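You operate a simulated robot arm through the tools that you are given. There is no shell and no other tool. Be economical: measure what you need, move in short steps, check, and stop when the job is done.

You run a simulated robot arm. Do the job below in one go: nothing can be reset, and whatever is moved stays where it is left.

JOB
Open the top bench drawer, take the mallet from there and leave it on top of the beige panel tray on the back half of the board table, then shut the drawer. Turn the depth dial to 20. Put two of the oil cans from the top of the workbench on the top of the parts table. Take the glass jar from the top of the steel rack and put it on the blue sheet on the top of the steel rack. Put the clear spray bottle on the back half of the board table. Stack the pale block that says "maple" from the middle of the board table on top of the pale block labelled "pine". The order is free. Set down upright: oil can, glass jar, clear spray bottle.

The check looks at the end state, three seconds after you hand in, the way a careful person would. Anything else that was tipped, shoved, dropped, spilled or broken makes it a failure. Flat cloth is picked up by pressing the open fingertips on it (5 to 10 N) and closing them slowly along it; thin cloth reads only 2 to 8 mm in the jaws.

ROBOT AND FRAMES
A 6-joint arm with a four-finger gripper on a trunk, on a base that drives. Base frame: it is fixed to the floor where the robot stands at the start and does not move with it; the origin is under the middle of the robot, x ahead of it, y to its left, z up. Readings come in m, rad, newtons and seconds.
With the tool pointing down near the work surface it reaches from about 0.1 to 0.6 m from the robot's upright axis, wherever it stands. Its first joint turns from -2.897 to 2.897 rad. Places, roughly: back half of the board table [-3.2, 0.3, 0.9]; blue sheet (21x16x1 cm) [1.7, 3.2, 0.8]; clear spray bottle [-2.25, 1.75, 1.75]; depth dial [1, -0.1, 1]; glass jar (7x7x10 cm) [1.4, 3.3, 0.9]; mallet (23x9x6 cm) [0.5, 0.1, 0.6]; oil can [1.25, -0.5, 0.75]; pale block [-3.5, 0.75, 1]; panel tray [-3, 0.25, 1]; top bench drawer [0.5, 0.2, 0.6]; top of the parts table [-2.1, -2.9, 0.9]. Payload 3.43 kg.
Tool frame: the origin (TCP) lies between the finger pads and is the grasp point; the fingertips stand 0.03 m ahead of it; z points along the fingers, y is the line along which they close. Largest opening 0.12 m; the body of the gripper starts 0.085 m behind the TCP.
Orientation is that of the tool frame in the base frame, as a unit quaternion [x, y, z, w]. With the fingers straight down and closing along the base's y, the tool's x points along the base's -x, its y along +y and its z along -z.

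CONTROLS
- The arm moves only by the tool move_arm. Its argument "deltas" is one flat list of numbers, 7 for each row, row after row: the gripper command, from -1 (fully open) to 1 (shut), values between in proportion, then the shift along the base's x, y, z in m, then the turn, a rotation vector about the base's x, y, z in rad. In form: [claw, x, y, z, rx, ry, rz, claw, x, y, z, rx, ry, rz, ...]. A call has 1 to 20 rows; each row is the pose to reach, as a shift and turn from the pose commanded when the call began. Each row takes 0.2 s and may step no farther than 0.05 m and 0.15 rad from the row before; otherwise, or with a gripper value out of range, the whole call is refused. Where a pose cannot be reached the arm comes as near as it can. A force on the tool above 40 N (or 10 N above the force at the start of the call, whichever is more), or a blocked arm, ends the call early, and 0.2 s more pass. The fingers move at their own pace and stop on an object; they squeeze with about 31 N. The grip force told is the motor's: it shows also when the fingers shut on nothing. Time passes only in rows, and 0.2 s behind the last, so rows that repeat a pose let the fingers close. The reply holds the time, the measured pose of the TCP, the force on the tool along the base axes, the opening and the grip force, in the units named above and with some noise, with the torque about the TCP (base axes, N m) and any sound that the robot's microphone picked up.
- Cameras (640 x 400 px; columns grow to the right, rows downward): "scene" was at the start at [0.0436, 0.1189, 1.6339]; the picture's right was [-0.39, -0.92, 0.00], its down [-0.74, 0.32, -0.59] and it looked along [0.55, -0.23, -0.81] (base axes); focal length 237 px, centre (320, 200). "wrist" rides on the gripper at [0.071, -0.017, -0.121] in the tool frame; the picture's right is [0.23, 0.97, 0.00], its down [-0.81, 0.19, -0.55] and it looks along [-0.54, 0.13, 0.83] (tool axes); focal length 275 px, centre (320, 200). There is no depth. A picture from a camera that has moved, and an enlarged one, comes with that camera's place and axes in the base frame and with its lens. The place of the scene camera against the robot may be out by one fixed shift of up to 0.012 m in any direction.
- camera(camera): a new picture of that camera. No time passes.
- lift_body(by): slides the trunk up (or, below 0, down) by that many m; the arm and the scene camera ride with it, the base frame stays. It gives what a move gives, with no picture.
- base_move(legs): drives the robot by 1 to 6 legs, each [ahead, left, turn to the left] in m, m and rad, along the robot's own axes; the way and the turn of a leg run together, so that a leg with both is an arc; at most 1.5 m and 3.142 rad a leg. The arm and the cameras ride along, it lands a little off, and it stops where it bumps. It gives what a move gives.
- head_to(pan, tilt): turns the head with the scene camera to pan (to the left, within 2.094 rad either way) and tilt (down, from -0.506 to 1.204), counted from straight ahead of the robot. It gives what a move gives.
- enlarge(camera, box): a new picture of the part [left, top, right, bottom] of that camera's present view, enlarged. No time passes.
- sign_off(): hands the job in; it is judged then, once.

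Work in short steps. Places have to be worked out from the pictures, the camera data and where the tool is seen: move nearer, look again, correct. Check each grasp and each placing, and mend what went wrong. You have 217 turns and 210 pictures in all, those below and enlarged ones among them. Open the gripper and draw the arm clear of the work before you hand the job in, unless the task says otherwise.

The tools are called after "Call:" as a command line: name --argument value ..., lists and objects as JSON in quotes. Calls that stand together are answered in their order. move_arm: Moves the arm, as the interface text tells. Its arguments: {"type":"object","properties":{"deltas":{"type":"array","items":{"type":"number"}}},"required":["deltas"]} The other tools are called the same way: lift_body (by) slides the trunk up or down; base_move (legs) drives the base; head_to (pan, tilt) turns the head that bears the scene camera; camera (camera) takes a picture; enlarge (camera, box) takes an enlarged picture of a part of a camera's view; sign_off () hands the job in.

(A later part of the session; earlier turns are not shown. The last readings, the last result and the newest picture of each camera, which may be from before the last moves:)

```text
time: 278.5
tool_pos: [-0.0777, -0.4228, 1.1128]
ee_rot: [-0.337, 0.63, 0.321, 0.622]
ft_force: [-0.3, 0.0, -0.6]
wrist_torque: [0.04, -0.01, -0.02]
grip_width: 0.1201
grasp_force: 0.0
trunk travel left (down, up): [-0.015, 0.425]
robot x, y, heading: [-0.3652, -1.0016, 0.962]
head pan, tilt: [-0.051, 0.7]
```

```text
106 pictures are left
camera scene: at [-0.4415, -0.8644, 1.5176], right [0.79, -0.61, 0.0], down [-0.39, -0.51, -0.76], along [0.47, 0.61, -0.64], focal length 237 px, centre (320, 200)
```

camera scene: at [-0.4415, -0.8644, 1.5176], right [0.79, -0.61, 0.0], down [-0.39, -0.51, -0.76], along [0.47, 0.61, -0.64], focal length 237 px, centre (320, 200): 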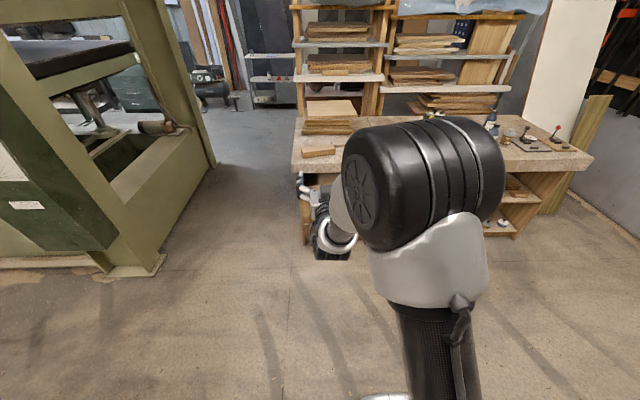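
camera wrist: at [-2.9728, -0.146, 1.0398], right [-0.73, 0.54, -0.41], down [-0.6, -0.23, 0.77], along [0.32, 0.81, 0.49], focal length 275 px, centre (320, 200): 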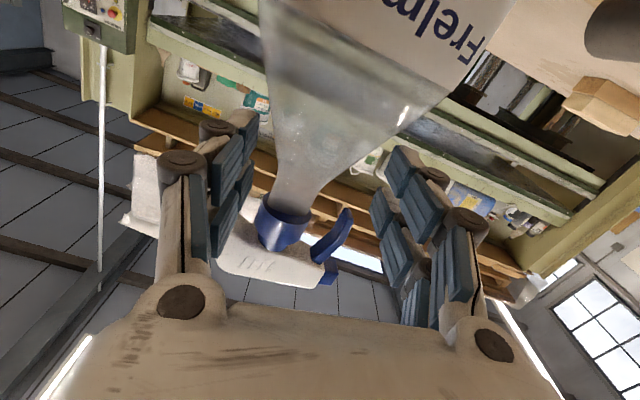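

I lower the tool to knob height, and strafe right 0.136 to line up with the knob.

Call:
move_arm --deltas '[-1, -0.005, -0.006, -0.045, 0, 0, 0, -1, -0.01, -0.012, -0.09, 0, 0, 0, -1, -0.015, -0.02, -0.135, 0, 0, 0, -1, -0.02, -0.027, -0.18, 0, 0, 0, -1, -0.025, -0.034, -0.225, 0, 0, 0, -1, -0.029, -0.041, -0.27, 0, 0, 0, -1, -0.029, -0.041, -0.315, 0, 0, 0, -1, -0.029, -0.041, -0.36, 0, 0, 0, -1, -0.029, -0.041, -0.405, 0, 0, 0, -1, -0.029, -0.041, -0.44, 0, 0, 0]'

Call:
base_move --legs '[[0, -0.13, 0]]'

Call:
camera --camera "wrist"

Call:
camera --camera "scene"

```text
time: 280.7
tool_pos: [-0.0773, -0.4251, 0.666]
ee_rot: [-0.366, 0.61, 0.28, 0.645]
ft_force: [-0.2, 0.0, -0.7]
wrist_torque: [-0.02, 0.03, 0.0]
grip_width: 0.1198
grasp_force: 0.0
out of reach, approached as far as the arm can: row 1, 2, 3, 4, 5, 6, 7, 8, 9, 10
trunk travel left (down, up): [-0.015, 0.425]
robot x, y, heading: [-0.3608, -1.004, 0.96]
head pan, tilt: [-0.051, 0.7]
```

```text
time: 282.0
tool_pos: [0.0275, -0.4984, 0.6656]
ee_rot: [-0.368, 0.609, 0.279, 0.645]
ft_force: [0.3, -0.6, -0.4]
wrist_torque: [0.02, -0.02, 0.01]
grip_width: 0.1199
grasp_force: 0.0
trunk travel left (down, up): [-0.015, 0.425]
robot x, y, heading: [-0.2552, -1.0784, 0.965]
head pan, tilt: [-0.051, 0.7]
```

```text
105 pictures are left
camera wrist: at [-0.022, -0.6128, 0.5986], right [-0.76, 0.54, -0.36], down [-0.56, -0.27, 0.79], along [0.33, 0.8, 0.51], focal length 275 px, centre (320, 200)
```

wrist: 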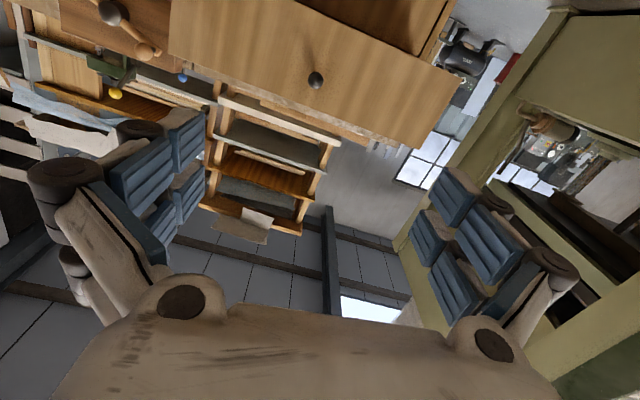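

```text
104 pictures are left
camera scene: at [-0.3354, -0.9386, 1.5177], right [0.79, -0.61, 0.0], down [-0.39, -0.51, -0.76], along [0.47, 0.61, -0.64], focal length 237 px, centre (320, 200)
```

scene: 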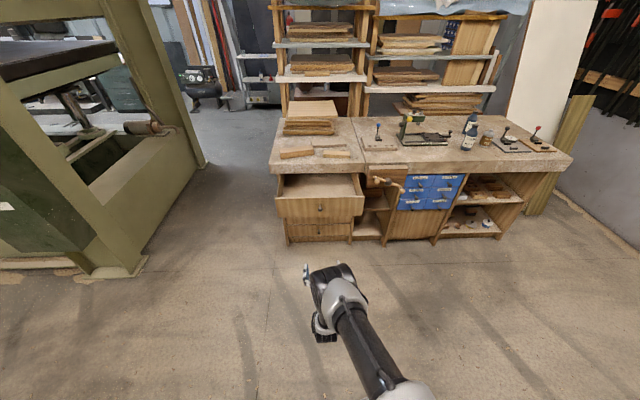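

Knob is dead ahead at (0.232, -0.217, 0.673), 35 cm off. I drive 0.28 m nearer and look.

Call:
base_move --legs '[[0.28, 0, 0]]'

Call:
camera --camera "wrist"

```text
time: 284.0
tool_pos: [0.1865, -0.2661, 0.6663]
ee_rot: [-0.368, 0.609, 0.28, 0.644]
ft_force: [-0.4, 0.4, 0.2]
wrist_torque: [0.0, 0.01, -0.02]
grip_width: 0.1199
grasp_force: 0.1
trunk travel left (down, up): [-0.015, 0.425]
robot x, y, heading: [-0.0979, -0.8435, 0.967]
head pan, tilt: [-0.051, 0.7]
```

```text
103 pictures are left
camera wrist: at [0.137, -0.3801, 0.5985], right [-0.76, 0.54, -0.36], down [-0.56, -0.27, 0.79], along [0.32, 0.8, 0.5], focal length 275 px, centre (320, 200)
```

wrist: 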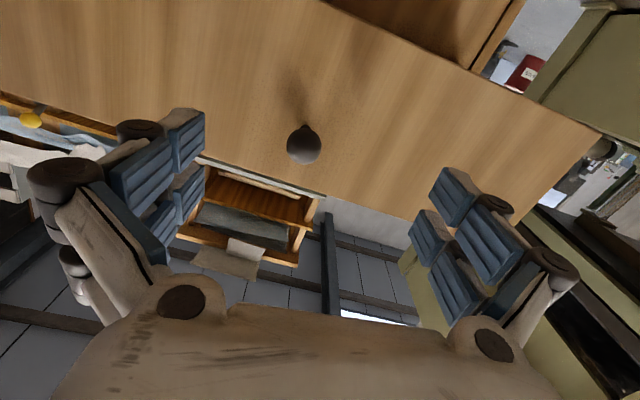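

Aligned within 1 cm; base moves in 6.2 cm with a 9 mm right shift, then I grip the knob.

Call:
base_move --legs '[[0.064, -0.009, 0]]'

Call:
move_arm --deltas '[-1, 0, 0, 0.006, 0, 0, 0, 0, 0, 0, 0.006, 0, 0, 0, 1, 0, 0, 0.006, 0, 0, 0, 1, 0, 0, 0.006, 0, 0, 0, 1, 0, 0, 0.006, 0, 0, 0, 1, 0, 0, 0.006, 0, 0, 0, 1, 0, 0, 0.006, 0, 0, 0, 1, 0, 0, 0.006, 0, 0, 0]'

Call:
camera --camera "wrist"

```text
time: 285.0
tool_pos: [0.2294, -0.2191, 0.6668]
ee_rot: [-0.369, 0.609, 0.28, 0.644]
ft_force: [0.3, 0.8, -0.3]
wrist_torque: [-0.02, 0.01, 0.0]
grip_width: 0.1201
grasp_force: 0.1
trunk travel left (down, up): [-0.015, 0.425]
robot x, y, heading: [-0.0522, -0.7965, 0.968]
head pan, tilt: [-0.051, 0.7]
```

```text
time: 286.8
tool_pos: [0.232, -0.2198, 0.6724]
ee_rot: [-0.367, 0.609, 0.279, 0.645]
ft_force: [7.8, -4.7, 1.5]
wrist_torque: [0.1, -0.05, -0.05]
grip_width: 0.0236
grasp_force: 21.5
trunk travel left (down, up): [-0.015, 0.425]
robot x, y, heading: [-0.0515, -0.7995, 0.97]
head pan, tilt: [-0.051, 0.7]
```

```text
102 pictures are left
camera wrist: at [0.1811, -0.3335, 0.6045], right [-0.76, 0.54, -0.36], down [-0.56, -0.27, 0.78], along [0.33, 0.8, 0.51], focal length 275 px, centre (320, 200)
```

wrist: 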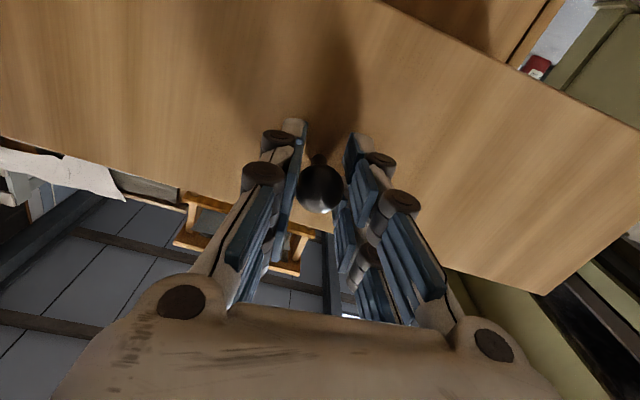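

Knob gripped. I drive ahead 0.25 m to push the drawer in.

Call:
base_move --legs '[[0.25, 0.003, 0]]'

```text
time: 288.6
tool_pos: [0.3739, -0.0194, 0.6719]
ee_rot: [-0.362, 0.613, 0.274, 0.647]
ft_force: [30.6, -21.8, 5.6]
wrist_torque: [-0.03, 0.17, -0.08]
grip_width: 0.0235
grasp_force: 45.0
trunk travel left (down, up): [-0.015, 0.425]
robot x, y, heading: [0.083, -0.5955, 0.963]
head pan, tilt: [-0.051, 0.7]
```

2.5 cm remain, with a sideways load of 37 N; I ease right 8 mm and push the rest.

Call:
base_move --legs '[[0, -0.008, 0], [0.03, 0, 0]]'

```text
time: 289.8
tool_pos: [0.3923, 0.0047, 0.6718]
ee_rot: [-0.367, 0.609, 0.276, 0.646]
ft_force: [-29.7, 13.2, 6.3]
wrist_torque: [-0.42, 0.33, -0.13]
grip_width: 0.0234
grasp_force: 44.8
trunk travel left (down, up): [-0.015, 0.425]
robot x, y, heading: [0.105, -0.5756, 0.964]
head pan, tilt: [-0.051, 0.7]
```

The tool is at n=0.230, past the original closed position. I release, back off, and check.

Call:
move_arm --deltas '[0, 0, 0, 0, 0, 0, 0, -1, 0, 0, 0, 0, 0, 0, -1, 0, 0, 0, 0, 0, 0, -1, 0, 0, 0, 0, 0, 0, -1, 0, 0, 0, 0, 0, 0]'

Call:
base_move --legs '[[-0.3, 0, 0]]'

Call:
camera --camera "scene"

Call:
camera --camera "wrist"

```text
time: 290.9
tool_pos: [0.3944, 0.0036, 0.6717]
ee_rot: [-0.367, 0.61, 0.277, 0.646]
ft_force: [0.4, 0.5, -0.3]
wrist_torque: [-0.03, 0.0, 0.03]
grip_width: 0.1091
grasp_force: 0.0
trunk travel left (down, up): [-0.015, 0.425]
robot x, y, heading: [0.1079, -0.5759, 0.965]
head pan, tilt: [-0.051, 0.7]
```

```text
time: 293.0
tool_pos: [0.2238, -0.2398, 0.6723]
ee_rot: [-0.367, 0.609, 0.278, 0.646]
ft_force: [-0.3, 0.6, -0.6]
wrist_torque: [0.02, -0.03, -0.01]
grip_width: 0.1202
grasp_force: 0.0
trunk travel left (down, up): [-0.015, 0.425]
robot x, y, heading: [-0.0638, -0.8152, 0.962]
head pan, tilt: [-0.051, 0.7]
```

```text
101 pictures are left
camera scene: at [-0.1409, -0.6804, 1.5177], right [0.79, -0.61, 0.0], down [-0.39, -0.51, -0.77], along [0.47, 0.61, -0.64], focal length 237 px, centre (320, 200)
```

scene: 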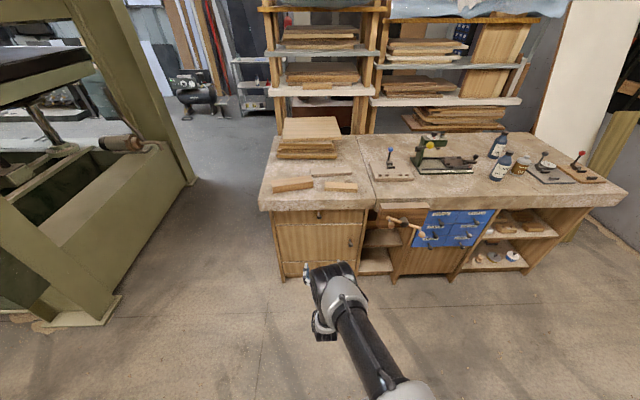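

```text
100 pictures are left
camera wrist: at [0.1736, -0.3542, 0.6048], right [-0.76, 0.54, -0.36], down [-0.56, -0.27, 0.78], along [0.33, 0.8, 0.51], focal length 275 px, centre (320, 200)
```

wrist: 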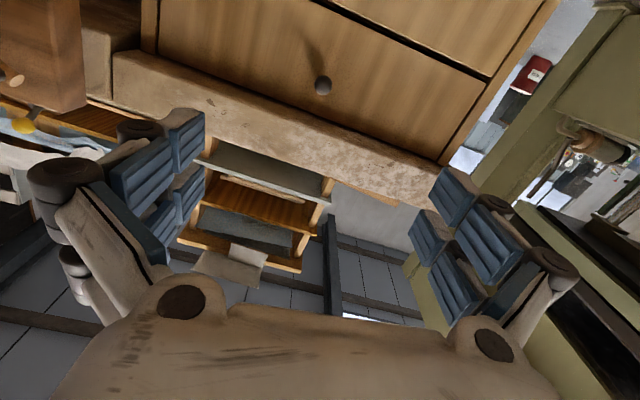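

Drawer is shut. Now the dial: I enlarge the machine on the bench.

Call:
enlarge --camera "scene" --box '[400, 120, 540, 210]'

Call:
move_arm --deltas '[-1, -0.01, -0.01, 0.045, 0, 0, 0, -1, -0.01, -0.01, 0.09, 0, 0, 0, -1, -0.01, -0.01, 0.135, 0, 0, 0, -1, -0.01, -0.01, 0.18, -0.12, 0.085, 0, -1, -0.01, -0.01, 0.225, -0.235, 0.165, 0, -1, -0.01, -0.01, 0.27, -0.35, 0.245, 0, -1, -0.01, -0.01, 0.315, -0.465, 0.325, 0, -1, -0.01, -0.01, 0.36, -0.58, 0.41, 0, -1, -0.01, -0.01, 0.4, -0.695, 0.49, 0, -1, -0.01, -0.01, 0.44, -0.81, 0.57, 0, -1, -0.01, -0.01, 0.48, -0.925, 0.65, 0, -1, -0.01, -0.01, 0.5, -1.04, 0.735, 0, -1, -0.01, -0.01, 0.5, -1.155, 0.82, 0, -1, -0.01, -0.01, 0.5, -1.27, 0.9, 0]'

```text
4.44 times, centred on (470, 165) of scene
camera zoom: at [-0.1409, -0.6804, 1.5177], right [0.79, -0.61, 0.0], down [-0.39, -0.51, -0.77], along [0.47, 0.61, -0.64], focal length 1054 px, centre (-347, 356)
```

zoom: 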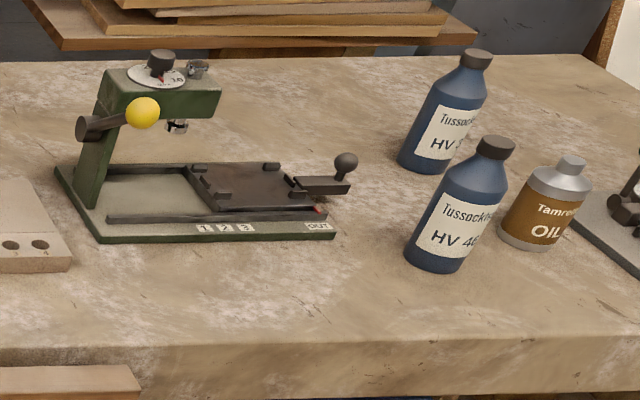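

```text
time: 296.0
tool_pos: [0.2137, -0.2498, 1.1712]
ee_rot: [-0.519, 0.855, -0.004, 0.0]
ft_force: [-0.2, -0.3, 0.5]
wrist_torque: [-0.05, 0.03, 0.0]
grip_width: 0.1199
grasp_force: 0.1
out of reach, approached as far as the arm can: row 1, 2, 3, 9
trunk travel left (down, up): [-0.015, 0.425]
robot x, y, heading: [-0.0609, -0.8176, 0.968]
head pan, tilt: [-0.051, 0.7]
```

Tool is vertical again. I drive right 0.5 and ahead 0.2 to stand before the machine, then look.

Call:
base_move --legs '[[0, -0.5, 0], [0.25, 0, 0]]'

Call:
head_to --pan -0.2 --tilt 0.8

Call:
camera --camera "scene"

Call:
camera --camera "wrist"

```text
time: 300.4
tool_pos: [0.7679, -0.3299, 1.1714]
ee_rot: [-0.519, 0.855, -0.003, 0.002]
ft_force: [-0.5, -0.7, 0.7]
wrist_torque: [-0.01, 0.04, -0.01]
grip_width: 0.1201
grasp_force: 0.1
trunk travel left (down, up): [-0.015, 0.425]
robot x, y, heading: [0.4982, -0.905, 0.968]
head pan, tilt: [-0.051, 0.7]
```

```text
time: 301.1
tool_pos: [0.7685, -0.332, 1.172]
ee_rot: [-0.519, 0.854, -0.002, 0.002]
ft_force: [1.1, 0.1, 0.6]
wrist_torque: [-0.05, -0.01, 0.0]
grip_width: 0.1196
grasp_force: 0.0
trunk travel left (down, up): [-0.015, 0.425]
robot x, y, heading: [0.4937, -0.8994, 0.964]
head pan, tilt: [-0.201, 0.799]
```

```text
98 pictures are left
camera scene: at [0.4216, -0.7736, 1.5095], right [0.69, -0.72, 0.0], down [-0.52, -0.5, -0.7], along [0.5, 0.48, -0.72], focal length 237 px, centre (320, 200)
```

scene: 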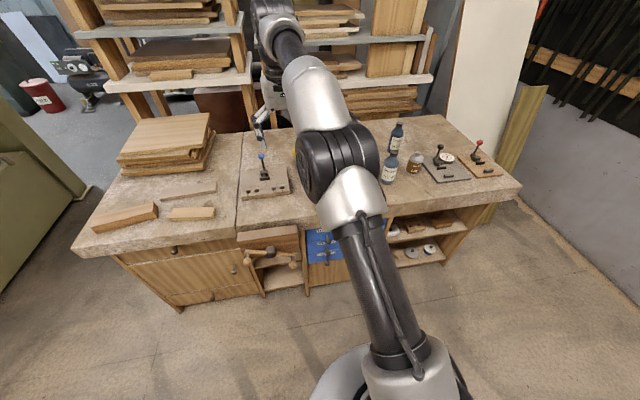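

```text
97 pictures are left
camera wrist: at [0.7482, -0.4022, 1.2926], right [-0.97, 0.24, -0.01], down [0.2, 0.81, 0.55], along [0.14, 0.53, -0.83], focal length 275 px, centre (320, 200)
```

wrist: 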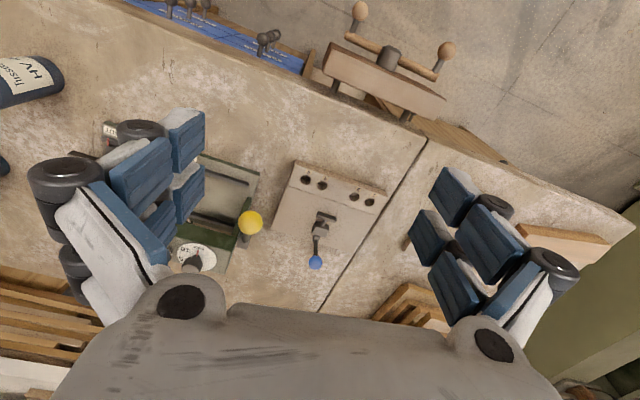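

The dial is near (1.0, -0.16). I raise the hand for clearance and drive 0.28 m ahead for a close view.

Call:
move_arm --deltas '[-1, 0, 0, 0.04, 0, 0, 0, -1, 0, 0, 0.08, 0, 0, 0, -1, 0, 0, 0.1, 0, 0, 0]'

Call:
base_move --legs '[[0.28, 0, 0]]'

Call:
camera --camera "wrist"

Call:
camera --camera "scene"

```text
time: 301.9
tool_pos: [0.7553, -0.3593, 1.2167]
ee_rot: [-0.52, 0.854, -0.003, 0.003]
ft_force: [-0.4, -1.6, 0.3]
wrist_torque: [0.16, -0.11, 0.01]
grip_width: 0.1199
grasp_force: 0.1
out of reach, approached as far as the arm can: row 1, 2, 3
trunk travel left (down, up): [-0.015, 0.425]
robot x, y, heading: [0.4937, -0.901, 0.965]
head pan, tilt: [-0.201, 0.799]
```

```text
time: 303.8
tool_pos: [0.918, -0.1244, 1.2145]
ee_rot: [-0.518, 0.855, -0.004, 0.002]
ft_force: [0.1, 0.4, -0.6]
wrist_torque: [-0.04, 0.01, -0.03]
grip_width: 0.1201
grasp_force: 0.0
trunk travel left (down, up): [-0.015, 0.425]
robot x, y, heading: [0.6546, -0.6683, 0.965]
head pan, tilt: [-0.201, 0.799]
```

```text
96 pictures are left
camera wrist: at [0.8985, -0.1945, 1.3356], right [-0.97, 0.25, -0.01], down [0.2, 0.81, 0.55], along [0.14, 0.53, -0.84], focal length 275 px, centre (320, 200)
```

wrist: 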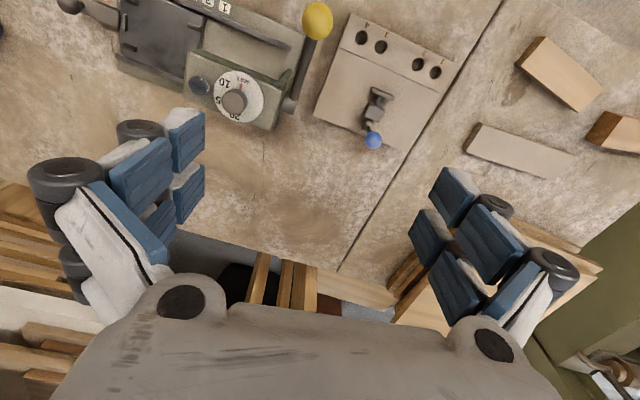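

```text
95 pictures are left
camera scene: at [0.5822, -0.5414, 1.5094], right [0.69, -0.72, 0.0], down [-0.52, -0.5, -0.7], along [0.5, 0.48, -0.72], focal length 237 px, centre (320, 200)
```

scene: 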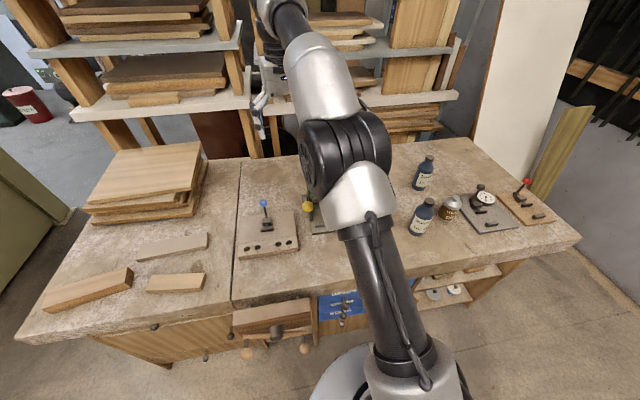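

Call:
enlarge --camera "wrist" --box '[185, 50, 305, 140]'

Call:
enlarge --camera "scene" --box '[400, 140, 570, 250]'

```text
4.44 times, centred on (245, 95) of wrist
camera zoom: at [0.8985, -0.1945, 1.3356], right [-0.97, 0.25, -0.01], down [0.2, 0.81, 0.55], along [0.14, 0.53, -0.84], focal length 1224 px, centre (653, 667)
```

zoom: 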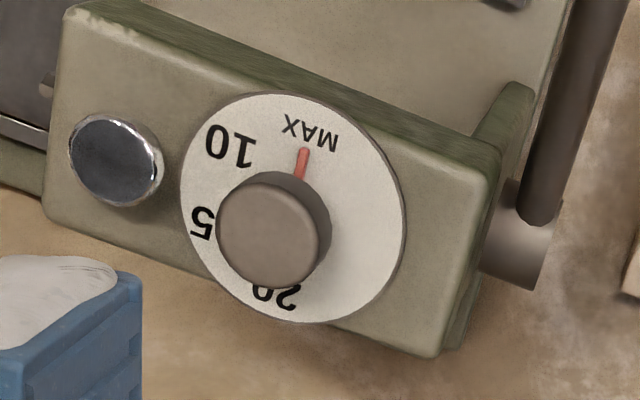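

```text
3.64 times, centred on (485, 195) of scene
camera zoom: at [0.5822, -0.5414, 1.5094], right [0.69, -0.72, 0.0], down [-0.52, -0.5, -0.7], along [0.5, 0.48, -0.72], focal length 862 px, centre (-280, 218)
```

zoom: 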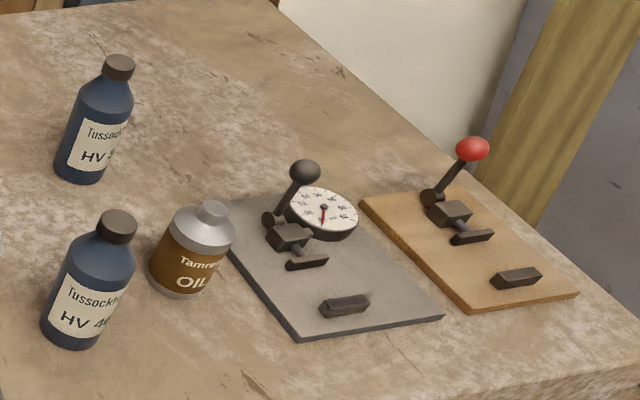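

The dial shows a red pointer near MAX, with labels 5, 10 and 20 round it; the knob is at about (1.025, -0.139, 0.98). The scene view shows two blue bottles (Tussock HV) and a brown oil can. I get closer to the dial for the full scale.

Call:
base_move --legs '[[0.07, 0, 0]]'

Call:
move_arm --deltas '[-1, 0.01, -0.03, -0.01, 0, 0, 0, -1, 0.02, -0.06, -0.02, 0, 0, 0, -1, 0.035, -0.09, -0.03, 0, 0, 0, -1, 0.05, -0.11, -0.05, 0, 0, 0, -1, 0.05, -0.11, -0.05, 0, 0, 0]'

Call:
camera --camera "wrist"

```text
time: 304.9
tool_pos: [0.9568, -0.0663, 1.2154]
ee_rot: [-0.518, 0.855, -0.005, 0.0]
ft_force: [0.0, -0.8, 0.1]
wrist_torque: [-0.08, 0.02, 0.02]
grip_width: 0.1202
grasp_force: 0.1
trunk travel left (down, up): [-0.015, 0.425]
robot x, y, heading: [0.6925, -0.6119, 0.968]
head pan, tilt: [-0.201, 0.799]
```

```text
time: 306.1
tool_pos: [1.0061, -0.1774, 1.166]
ee_rot: [-0.52, 0.854, -0.004, 0.001]
ft_force: [1.0, 0.1, 0.3]
wrist_torque: [0.04, -0.01, 0.01]
grip_width: 0.12
grasp_force: 0.1
trunk travel left (down, up): [-0.015, 0.425]
robot x, y, heading: [0.6943, -0.6112, 0.964]
head pan, tilt: [-0.201, 0.799]
```

```text
92 pictures are left
camera wrist: at [0.9862, -0.2481, 1.2861], right [-0.97, 0.24, -0.01], down [0.2, 0.81, 0.55], along [0.14, 0.53, -0.84], focal length 275 px, centre (320, 200)
```

wrist: 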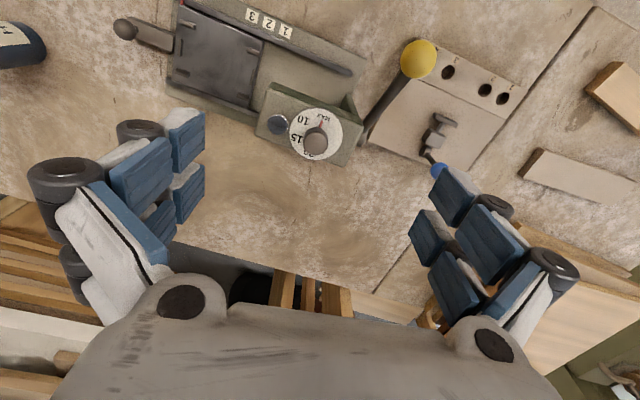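

Call:
enlarge --camera "wrist" --box '[270, 90, 360, 170]'

```text
5.00 times, centred on (315, 130) of wrist
camera zoom: at [0.9862, -0.2481, 1.2861], right [-0.97, 0.24, -0.01], down [0.2, 0.81, 0.55], along [0.14, 0.53, -0.84], focal length 1376 px, centre (345, 550)
```

zoom: 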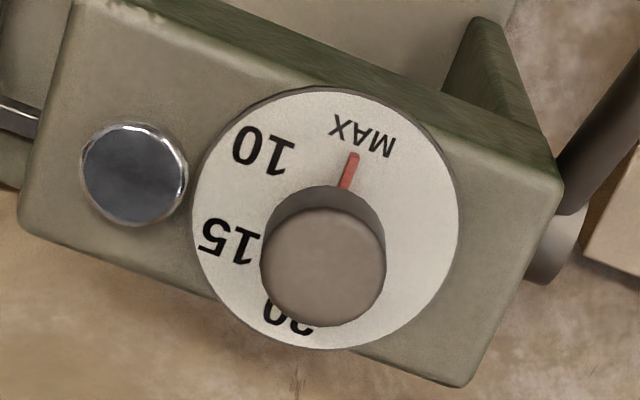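

The scale reads (CCW from above) MAX, 10, 15, 20 in ~63° steps, with the pointer at MAX; so the knob must turn CCW about 188°. I align above the 3 cm knob with a +0.62 yaw and a narrow opening.

Call:
move_arm --deltas '[0.2, 0.003, 0.008, -0.01, 0, 0, 0.13, 0.2, 0.007, 0.016, -0.03, 0, 0, 0.26, 0.2, 0.01, 0.026, -0.06, 0, 0, 0.39, 0.2, 0.014, 0.035, -0.09, 0, 0, 0.52, 0.2, 0.016, 0.039, -0.11, 0, 0, 0.62, 0.2, 0.016, 0.039, -0.11, 0, 0, 0.62]'

Call:
camera --camera "wrist"

```text
time: 307.4
tool_pos: [1.0232, -0.1368, 1.0563]
ee_rot: [0.755, -0.655, 0.003, -0.003]
ft_force: [0.9, 0.3, -0.2]
wrist_torque: [0.0, 0.02, 0.01]
grip_width: 0.0479
grasp_force: 0.0
trunk travel left (down, up): [-0.015, 0.425]
robot x, y, heading: [0.6923, -0.6102, 0.968]
head pan, tilt: [-0.201, 0.799]
```

```text
90 pictures are left
camera wrist: at [1.0476, -0.2061, 1.176], right [-0.93, -0.37, -0.01], down [-0.31, 0.78, 0.55], along [-0.2, 0.51, -0.84], focal length 275 px, centre (320, 200)
```

wrist: 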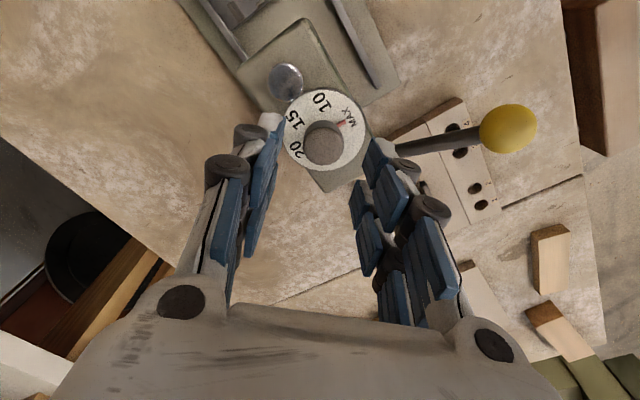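

Knob is at (1.0195, -0.1355). I descend to z 0.99 and close on it.

Call:
move_arm --deltas '[0.2, -0.003, 0.001, -0.03, 0, 0, 0, 0.2, -0.003, 0.001, -0.055, 0, 0, 0, 0.2, -0.003, 0.001, -0.066, 0, 0, 0, 0.2, -0.003, 0.001, -0.066, 0, 0, 0]'

Call:
camera --camera "wrist"

```text
time: 308.2
tool_pos: [1.0176, -0.138, 1.005]
ee_rot: [0.755, -0.655, 0.001, -0.009]
ft_force: [-13.2, -11.4, 26.4]
wrist_torque: [-0.59, 1.07, 0.22]
grip_width: 0.045
grasp_force: 10.6
trunk travel left (down, up): [-0.015, 0.425]
robot x, y, heading: [0.6946, -0.6142, 0.964]
head pan, tilt: [-0.201, 0.799]
stopped in row 3: the force on the tool passed its limit at 51 N (the readings are from after the stop); the commanded pose is now the measured one
```

```text
89 pictures are left
camera wrist: at [1.042, -0.2076, 1.1248], right [-0.93, -0.36, -0.02], down [-0.31, 0.77, 0.56], along [-0.19, 0.53, -0.83], focal length 275 px, centre (320, 200)
```

wrist: 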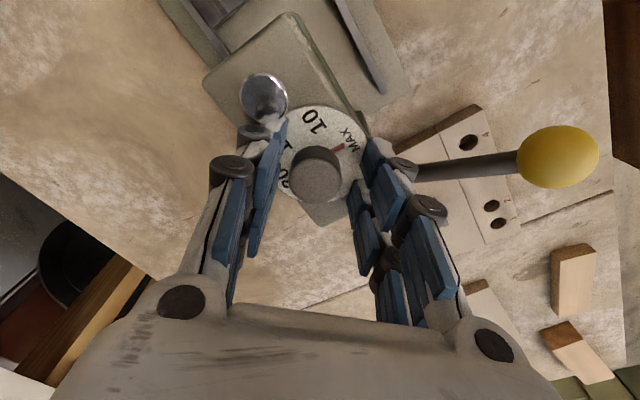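

The finger tips touched the disc: its height re-triangulates to about 0.97 (knob top ≈0.992). So I rise 5 mm, centre, and close on the knob there.

Call:
move_arm --deltas '[0.2, 0.002, -0.001, 0.006, 0, 0, 0, 0.6, 0.002, -0.001, 0.006, 0, 0, 0, 1, 0.002, -0.001, 0.006, 0, 0, 0, 1, 0.002, -0.001, 0.006, 0, 0, 0, 1, 0.002, -0.001, 0.006, 0, 0, 0]'

Call:
camera --camera "wrist"

```text
time: 309.4
tool_pos: [1.0211, -0.1363, 1.0066]
ee_rot: [0.755, -0.656, 0.001, -0.008]
ft_force: [-10.9, -1.3, -4.7]
wrist_torque: [0.43, 0.19, -0.04]
grip_width: 0.0269
grasp_force: 42.1
trunk travel left (down, up): [-0.015, 0.425]
robot x, y, heading: [0.6909, -0.6113, 0.967]
head pan, tilt: [-0.201, 0.799]
```

```text
88 pictures are left
camera wrist: at [1.045, -0.2054, 1.1258], right [-0.93, -0.36, -0.02], down [-0.31, 0.77, 0.56], along [-0.19, 0.52, -0.83], focal length 275 px, centre (320, 200)
```

wrist: 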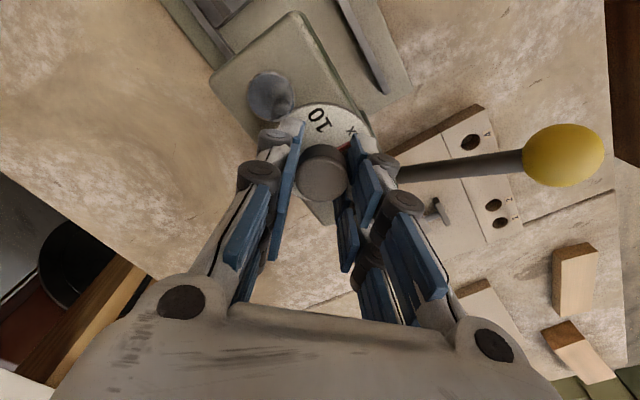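

Knob gripped (27 mm). Turning CCW 94° in small steps.

Call:
move_arm --deltas '[1, -0.001, 0, 0, 0, 0, 0.13, 1, -0.001, 0, 0, 0, 0, 0.27, 1, -0.001, 0, 0, 0, 0, 0.41, 1, -0.001, 0, 0, 0, 0, 0.55, 1, -0.001, 0, 0, 0, 0, 0.69, 1, -0.001, 0, 0, 0, 0, 0.83, 1, -0.001, 0, 0, 0, 0, 0.97, 1, -0.001, 0, 0, 0, 0, 1.11, 1, -0.001, 0, 0, 0, 0, 1.25, 1, -0.001, 0, 0, 0, 0, 1.39, 1, -0.001, 0, 0, 0, 0, 1.53, 1, -0.001, 0, 0, 0, 0, 1.64]'

Call:
camera --camera "wrist"

```text
time: 312.0
tool_pos: [1.018, -0.1395, 1.007]
ee_rot: [0.994, 0.106, -0.008, -0.004]
ft_force: [-23.4, -20.3, -10.3]
wrist_torque: [-0.16, 0.01, -0.06]
grip_width: 0.0269
grasp_force: 45.3
trunk travel left (down, up): [-0.015, 0.425]
robot x, y, heading: [0.6942, -0.6138, 0.965]
head pan, tilt: [-0.201, 0.799]
```

```text
87 pictures are left
camera wrist: at [1.0857, -0.1094, 1.1255], right [0.43, -0.9, -0.01], down [-0.74, -0.36, 0.56], along [-0.51, -0.23, -0.83], focal length 275 px, centre (320, 200)
```

wrist: 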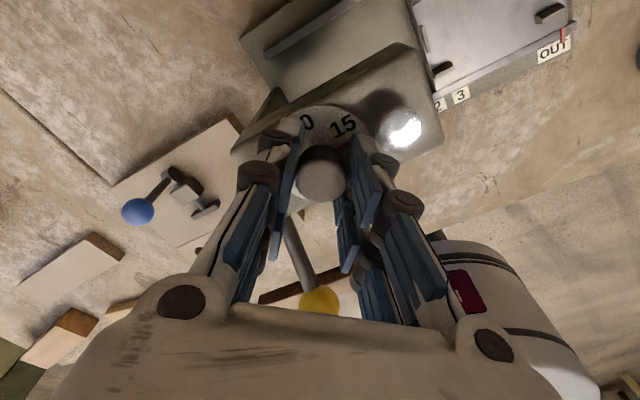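

Turned 94°. I open slightly to view the pointer.

Call:
move_arm --deltas '[0.6, 0, 0, 0, 0, 0, 0, 0.25, -0.001, -0.001, 0, 0, 0, 0, 0.25, -0.001, -0.001, 0.03, 0, 0, 0]'

Call:
enlarge --camera "wrist" --box '[230, 60, 430, 220]'

```text
time: 312.8
tool_pos: [1.0221, -0.138, 1.0375]
ee_rot: [0.994, 0.105, -0.005, -0.008]
ft_force: [-0.7, 0.2, -0.4]
wrist_torque: [0.02, 0.0, 0.01]
grip_width: 0.0451
grasp_force: 0.0
trunk travel left (down, up): [-0.015, 0.425]
robot x, y, heading: [0.6921, -0.6113, 0.967]
head pan, tilt: [-0.201, 0.799]
```

```text
2.50 times, centred on (330, 140) of wrist
camera zoom: at [1.0889, -0.1078, 1.1571], right [0.43, -0.9, -0.02], down [-0.75, -0.37, 0.56], along [-0.51, -0.22, -0.83], focal length 688 px, centre (295, 350)
```

zoom: 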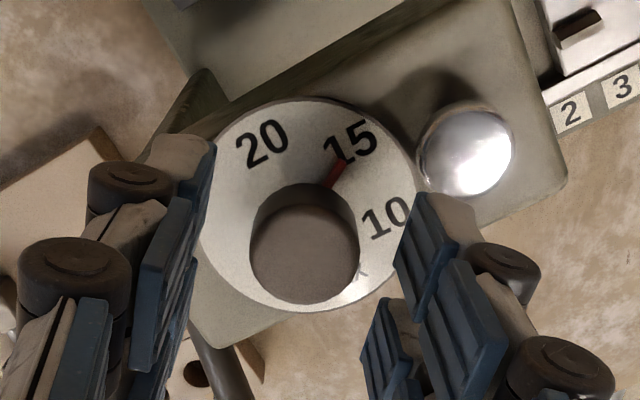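

The pointer is now on 15; 20 lies another ~68° CCW. I rotate the open hand back 1.2 rad, go down and regrip.

Call:
move_arm --deltas '[0.2, 0, 0, 0.005, 0, 0, -0.15, 0.2, 0, 0, 0.005, 0, 0, -0.3, 0.2, 0, 0, 0.005, 0, 0, -0.45, 0.2, 0, 0, 0.005, 0, 0, -0.6, 0.2, 0, 0, 0.005, 0, 0, -0.75, 0.2, 0, 0, 0.005, 0, 0, -0.9, 0.2, 0, 0, 0, 0, 0, -1.05, 0.2, -0.001, -0.001, -0.015, 0, 0, -1.19, 0.2, -0.001, -0.001, -0.028, 0, 0, -1.19, 0.6, -0.001, -0.001, -0.028, 0, 0, -1.19, 1, -0.001, -0.001, -0.028, 0, 0, -1.19, 1, -0.001, -0.001, -0.028, 0, 0, -1.19]'

Call:
camera --camera "wrist"

```text
time: 315.4
tool_pos: [1.0204, -0.1382, 1.0089]
ee_rot: [0.882, -0.471, -0.001, -0.009]
ft_force: [-1.4, -0.7, -1.3]
wrist_torque: [-0.01, -0.08, 0.02]
grip_width: 0.0263
grasp_force: 33.3
trunk travel left (down, up): [-0.015, 0.425]
robot x, y, heading: [0.6923, -0.613, 0.967]
head pan, tilt: [-0.201, 0.799]
```

```text
85 pictures are left
camera wrist: at [1.0721, -0.1902, 1.1281], right [-0.68, -0.73, -0.02], down [-0.62, 0.56, 0.56], along [-0.4, 0.39, -0.83], focal length 275 px, centre (320, 200)
```

wrist: 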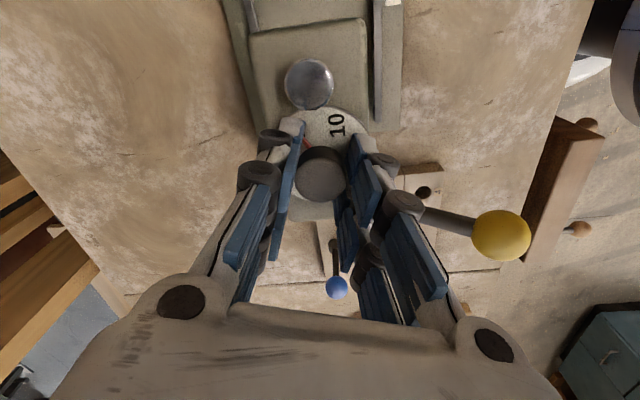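

Regripped cleanly. Turning CCW a further 1.19 rad.

Call:
move_arm --deltas '[1, 0, 0, 0, 0, 0, 0.14, 1, 0, 0, 0, 0, 0, 0.28, 1, 0, 0, 0, 0, 0, 0.42, 1, 0, 0, 0, 0, 0, 0.56, 1, 0, 0, 0, 0, 0, 0.7, 1, 0, 0, 0, 0, 0, 0.84, 1, 0, 0, 0, 0, 0, 0.98, 1, 0, 0, 0, 0, 0, 1.12, 1, 0, 0, 0, 0, 0, 1.19, 1, 0, 0, 0, 0, 0, 1.19]'

Call:
move_arm --deltas '[0.6, 0, 0, 0, 0, 0, 0, 0.25, 0, 0, 0, 0, 0, 0, 0.25, 0, 0, 0.03, 0, 0, 0, 0.25, 0, 0, 0.06, 0, 0, 0]'

Call:
enlarge --camera "wrist" --box '[230, 60, 430, 220]'

```text
time: 317.6
tool_pos: [1.0219, -0.1387, 1.0094]
ee_rot: [0.994, 0.105, -0.005, -0.008]
ft_force: [8.1, -14.3, -5.6]
wrist_torque: [-0.36, -0.24, -0.42]
grip_width: 0.0254
grasp_force: 44.8
trunk travel left (down, up): [-0.015, 0.425]
robot x, y, heading: [0.694, -0.6079, 0.967]
head pan, tilt: [-0.201, 0.799]
```

```text
time: 318.6
tool_pos: [1.019, -0.1372, 1.0691]
ee_rot: [0.994, 0.106, -0.005, -0.008]
ft_force: [0.0, -0.7, 0.2]
wrist_torque: [-0.01, 0.03, -0.02]
grip_width: 0.0451
grasp_force: 0.1
trunk travel left (down, up): [-0.015, 0.425]
robot x, y, heading: [0.6953, -0.6164, 0.971]
head pan, tilt: [-0.201, 0.799]
```

```text
2.50 times, centred on (330, 140) of wrist
camera zoom: at [1.0854, -0.1084, 1.1889], right [0.43, -0.9, -0.02], down [-0.75, -0.36, 0.56], along [-0.51, -0.22, -0.83], focal length 688 px, centre (295, 350)
```

zoom: 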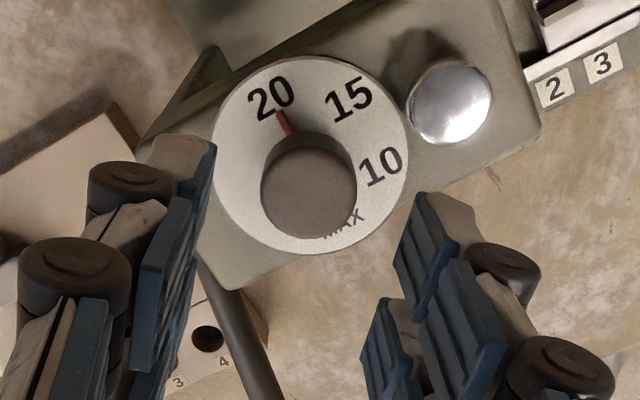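

The pointer stands at 20. I raise the hand and shift to the right in front of the oil cans.

Call:
move_arm --deltas '[-1, 0, 0, 0.04, 0, 0, 0, -1, -0.01, -0.015, 0.08, 0, 0, 0, -1, -0.03, -0.04, 0.11, 0, 0, 0, -1, -0.05, -0.07, 0.14, 0, 0, 0, -1, -0.07, -0.1, 0.16, 0, 0, 0]'

Call:
base_move --legs '[[-0.05, -0.3, 0]]'

Call:
camera --camera "wrist"

Call:
camera --camera "scene"

```text
time: 319.8
tool_pos: [0.9481, -0.2371, 1.2307]
ee_rot: [0.994, 0.105, -0.005, -0.008]
ft_force: [0.2, -0.4, 0.6]
wrist_torque: [0.02, -0.02, 0.04]
grip_width: 0.1198
grasp_force: 0.1
trunk travel left (down, up): [-0.015, 0.425]
robot x, y, heading: [0.6939, -0.6106, 0.964]
head pan, tilt: [-0.201, 0.799]
```

```text
time: 321.9
tool_pos: [1.1651, -0.4451, 1.2289]
ee_rot: [0.994, 0.107, -0.006, -0.006]
ft_force: [0.8, 0.2, 0.6]
wrist_torque: [0.04, 0.05, 0.02]
grip_width: 0.1199
grasp_force: 0.1
trunk travel left (down, up): [-0.015, 0.425]
robot x, y, heading: [0.9079, -0.8242, 0.968]
head pan, tilt: [-0.201, 0.799]
```

```text
83 pictures are left
camera wrist: at [1.2315, -0.4158, 1.3493], right [0.43, -0.9, -0.02], down [-0.75, -0.37, 0.56], along [-0.51, -0.23, -0.83], focal length 275 px, centre (320, 200)
```

wrist: 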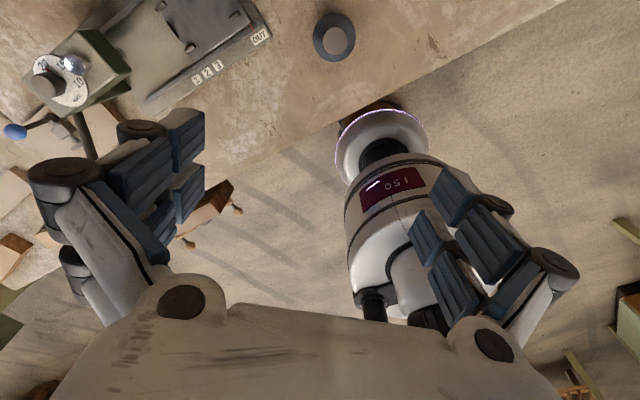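

```text
82 pictures are left
camera scene: at [0.8374, -0.6951, 1.5095], right [0.7, -0.72, 0.0], down [-0.52, -0.5, -0.7], along [0.5, 0.49, -0.72], focal length 237 px, centre (320, 200)
```

scene: 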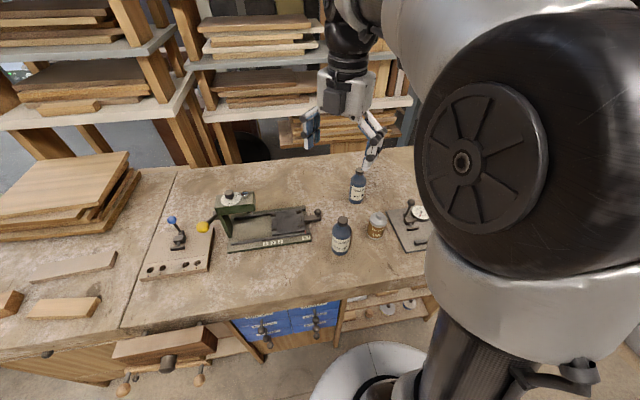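

I read the labels enlarged, and turn the tool back to its default yaw.

Call:
enlarge --camera "scene" --box '[315, 155, 435, 265]'

Call:
move_arm --deltas '[-1, 0, 0, 0, 0, 0, -0.14, -1, 0, 0, 0, 0, 0, -0.28, -1, 0, 0, 0, 0, 0, -0.42, -1, 0, 0, 0, 0, 0, -0.56, -1, 0, 0, 0, 0, 0, -0.7, -1, 0, 0, 0, 0, 0, -0.84, -1, 0, 0, 0, 0, 0, -0.98, -1, 0, 0, 0, 0, 0, -1.12, -1, 0, 0, 0, 0, 0, -1.26, -1, 0, 0, 0, 0, 0, -1.4, -1, 0, 0, 0, 0, 0, -1.54, -1, 0, 0, 0, 0, 0, -1.68, -1, 0, 0, 0, 0, 0, -1.8, -1, 0, 0, 0, 0, 0, -1.94]'

Call:
camera --camera "wrist"

```text
3.64 times, centred on (375, 210) of scene
camera zoom: at [0.8374, -0.6951, 1.5095], right [0.7, -0.72, 0.0], down [-0.52, -0.5, -0.7], along [0.5, 0.49, -0.72], focal length 862 px, centre (120, 164)
```

zoom: 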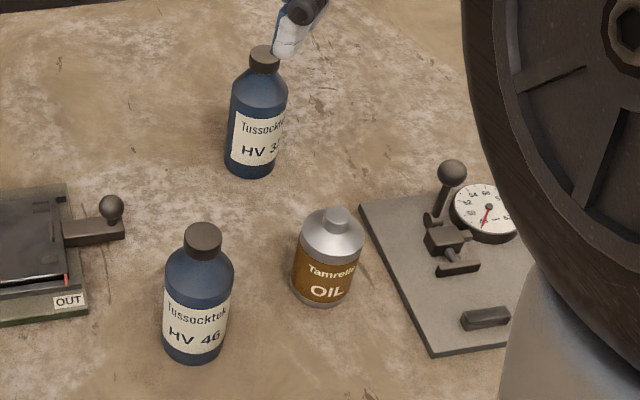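

```text
time: 324.9
tool_pos: [1.1644, -0.4463, 1.2285]
ee_rot: [-0.649, 0.761, -0.003, 0.008]
ft_force: [0.5, 0.1, -0.3]
wrist_torque: [-0.06, -0.01, 0.0]
grip_width: 0.12
grasp_force: 0.0
trunk travel left (down, up): [-0.015, 0.425]
robot x, y, heading: [0.9077, -0.8195, 0.973]
head pan, tilt: [-0.201, 0.799]
```

```text
80 pictures are left
camera wrist: at [1.1669, -0.5195, 1.3486], right [-1.0, -0.07, -0.02], down [-0.07, 0.83, 0.56], along [-0.03, 0.56, -0.83], focal length 275 px, centre (320, 200)
```

wrist: 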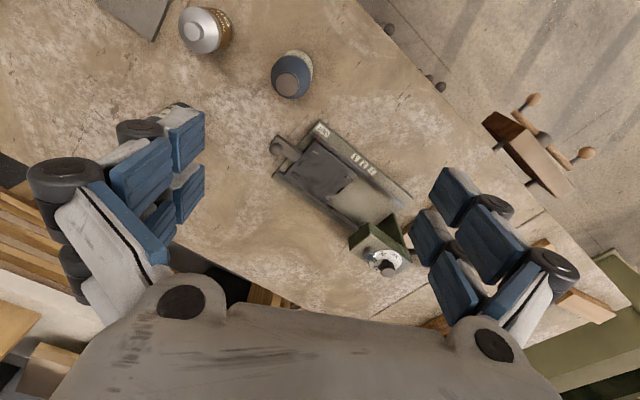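

All three are separate oils; the two blue bottles (HV 46, HV 32) are what I'll take. HV 46's cap is at (1.2065, -0.438, 0.96). I hover over it.

Call:
move_arm --deltas '[-0.7, 0.01, 0.002, -0.04, 0, 0, -0.1, -0.7, 0.02, 0.004, -0.08, 0, 0, -0.2, -0.7, 0.03, 0.006, -0.11, 0, 0, -0.3, -0.7, 0.042, 0.008, -0.14, 0, 0, -0.4, -0.7, 0.042, 0.008, -0.14, 0, 0, -0.44]'

Call:
camera --camera "wrist"

```text
time: 326.1
tool_pos: [1.2067, -0.438, 1.0895]
ee_rot: [-0.468, 0.884, -0.004, 0.008]
ft_force: [0.7, 0.4, 0.0]
wrist_torque: [0.0, 0.01, -0.01]
grip_width: 0.1021
grasp_force: 0.1
trunk travel left (down, up): [-0.015, 0.425]
robot x, y, heading: [0.9108, -0.8241, 0.972]
head pan, tilt: [-0.201, 0.799]
```

```text
79 pictures are left
camera wrist: at [1.1768, -0.5063, 1.209], right [-0.93, 0.36, -0.02], down [0.29, 0.78, 0.56], along [0.21, 0.52, -0.83], focal length 275 px, centre (320, 200)
```

wrist: 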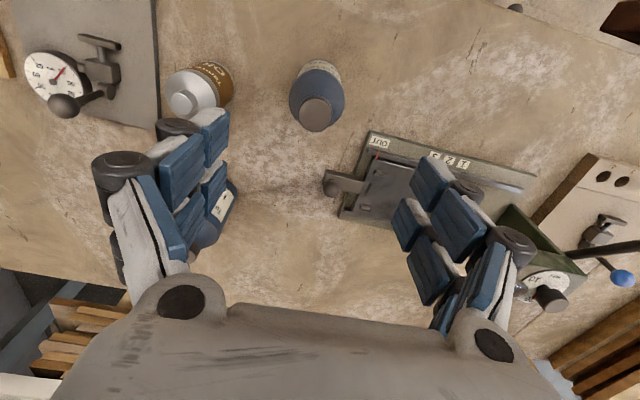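

Cap at (1.209, -0.440); the way down is clear. I descend to z 0.888 around the bottle.

Call:
move_arm --deltas '[-0.7, 0.003, -0.002, -0.045, 0, 0, 0, -0.7, 0.003, -0.002, -0.09, 0, 0, 0, -0.7, 0.003, -0.002, -0.135, 0, 0, 0, -0.7, 0.003, -0.002, -0.17, 0, 0, 0, -0.7, 0.003, -0.002, -0.2, 0, 0, 0, -0.7, 0.003, -0.002, -0.2, 0, 0, 0]'

Call:
camera --camera "wrist"

```text
time: 327.5
tool_pos: [1.2099, -0.4392, 0.8902]
ee_rot: [-0.469, 0.883, -0.005, 0.007]
ft_force: [-0.7, 0.2, 0.1]
wrist_torque: [0.01, 0.01, -0.04]
grip_width: 0.1019
grasp_force: 0.0
trunk travel left (down, up): [-0.015, 0.425]
robot x, y, heading: [0.9088, -0.8229, 0.967]
head pan, tilt: [-0.201, 0.799]
```

```text
78 pictures are left
camera wrist: at [1.1806, -0.5065, 1.0098], right [-0.93, 0.36, -0.02], down [0.29, 0.78, 0.56], along [0.21, 0.52, -0.83], focal length 275 px, centre (320, 200)
```

wrist: 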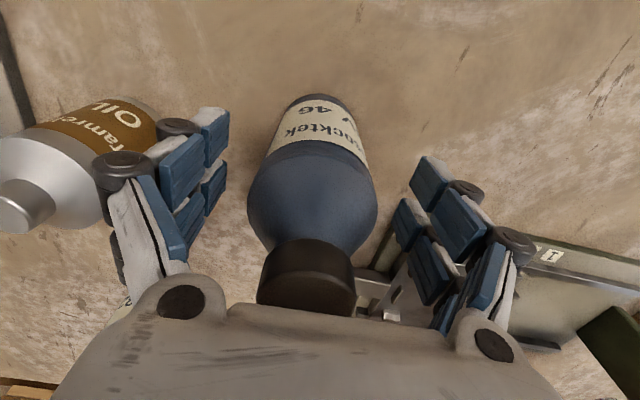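

Well centred. Closing.

Call:
move_arm --deltas '[-0.3, 0, 0, -0.004, 0, 0, 0, 0.3, 0, 0, -0.004, 0, 0, 0, 1, 0, 0, -0.004, 0, 0, 0, 1, 0, 0, -0.004, 0, 0, 0, 1, 0, 0, -0.004, 0, 0, 0]'

Call:
move_arm --deltas '[1, 0, 0, 0.03, 0, 0, 0, 1, 0, 0, 0.07, 0, 0, 0, 1, 0, 0, 0.11, 0, 0, 0, 1, -0.01, -0.015, 0.15, 0, 0, 0, 1, -0.02, -0.03, 0.19, 0, 0, 0, 1, -0.04, -0.05, 0.22, 0, 0, 0]'

Call:
camera --camera "wrist"

```text
time: 328.7
tool_pos: [1.2101, -0.4387, 0.8862]
ee_rot: [-0.469, 0.883, -0.005, 0.008]
ft_force: [1.4, 0.0, 1.3]
wrist_torque: [-0.05, -0.1, -0.02]
grip_width: 0.0571
grasp_force: 30.9
trunk travel left (down, up): [-0.015, 0.425]
robot x, y, heading: [0.9111, -0.8222, 0.972]
head pan, tilt: [-0.201, 0.799]
```

```text
time: 330.1
tool_pos: [1.1685, -0.4886, 1.1049]
ee_rot: [-0.469, 0.883, -0.005, 0.008]
ft_force: [0.1, -0.3, -3.6]
wrist_torque: [0.0, 0.0, 0.01]
grip_width: 0.0569
grasp_force: 30.5
trunk travel left (down, up): [-0.015, 0.425]
robot x, y, heading: [0.9091, -0.8199, 0.973]
head pan, tilt: [-0.201, 0.799]
```

```text
77 pictures are left
camera wrist: at [1.1397, -0.5575, 1.2241], right [-0.93, 0.36, -0.02], down [0.29, 0.78, 0.56], along [0.21, 0.52, -0.83], focal length 275 px, centre (320, 200)
```

wrist: 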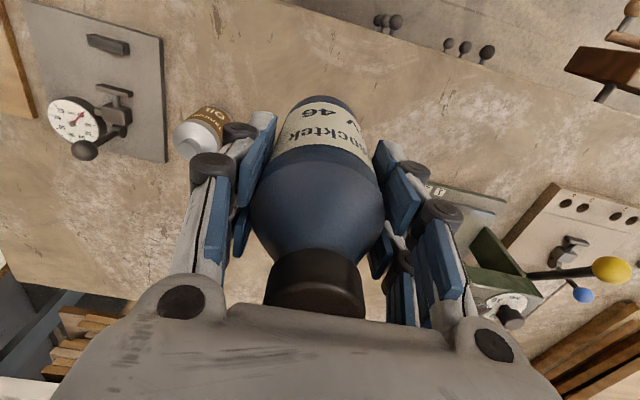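

HV 46 is held. I back off and drive toward the parts table.

Call:
base_move --legs '[[-0.45, 0, 0], [0, 0, 2.58], [1.5, 0, 0], [0.7, 0, 0], [0, 0, 0.5]]'

Call:
head_to --pan 0.2 --tilt 0.6

Call:
camera --camera "scene"

```text
time: 350.9
tool_pos: [-1.5815, -2.4902, 1.1036]
ee_rot: [0.886, 0.465, -0.007, -0.005]
ft_force: [0.2, 0.5, -3.8]
wrist_torque: [0.03, 0.01, 0.04]
grip_width: 0.0567
grasp_force: 31.2
trunk travel left (down, up): [-0.015, 0.425]
robot x, y, heading: [-1.3189, -2.1598, -2.185]
head pan, tilt: [-0.201, 0.799]
```

```text
time: 351.8
tool_pos: [-1.5811, -2.492, 1.104]
ee_rot: [0.886, 0.464, -0.007, -0.005]
ft_force: [0.2, 0.4, -3.2]
wrist_torque: [0.01, -0.02, 0.0]
grip_width: 0.0568
grasp_force: 31.1
trunk travel left (down, up): [-0.015, 0.425]
robot x, y, heading: [-1.3219, -2.1593, -2.181]
head pan, tilt: [0.201, 0.6]
```

```text
76 pictures are left
camera scene: at [-1.2316, -2.2981, 1.5263], right [-0.92, 0.4, 0.0], down [0.22, 0.52, -0.82], along [-0.33, -0.76, -0.57], focal length 237 px, centre (320, 200)
```

scene: 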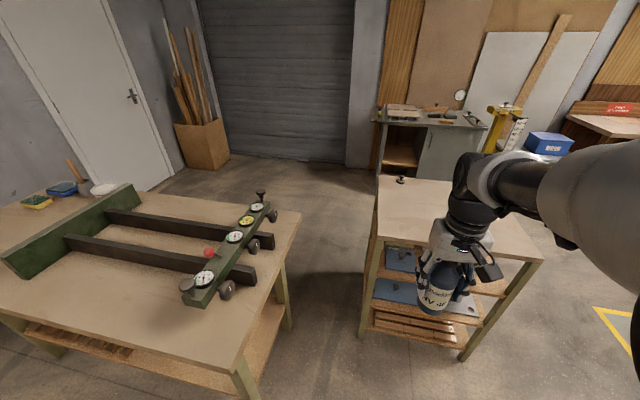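

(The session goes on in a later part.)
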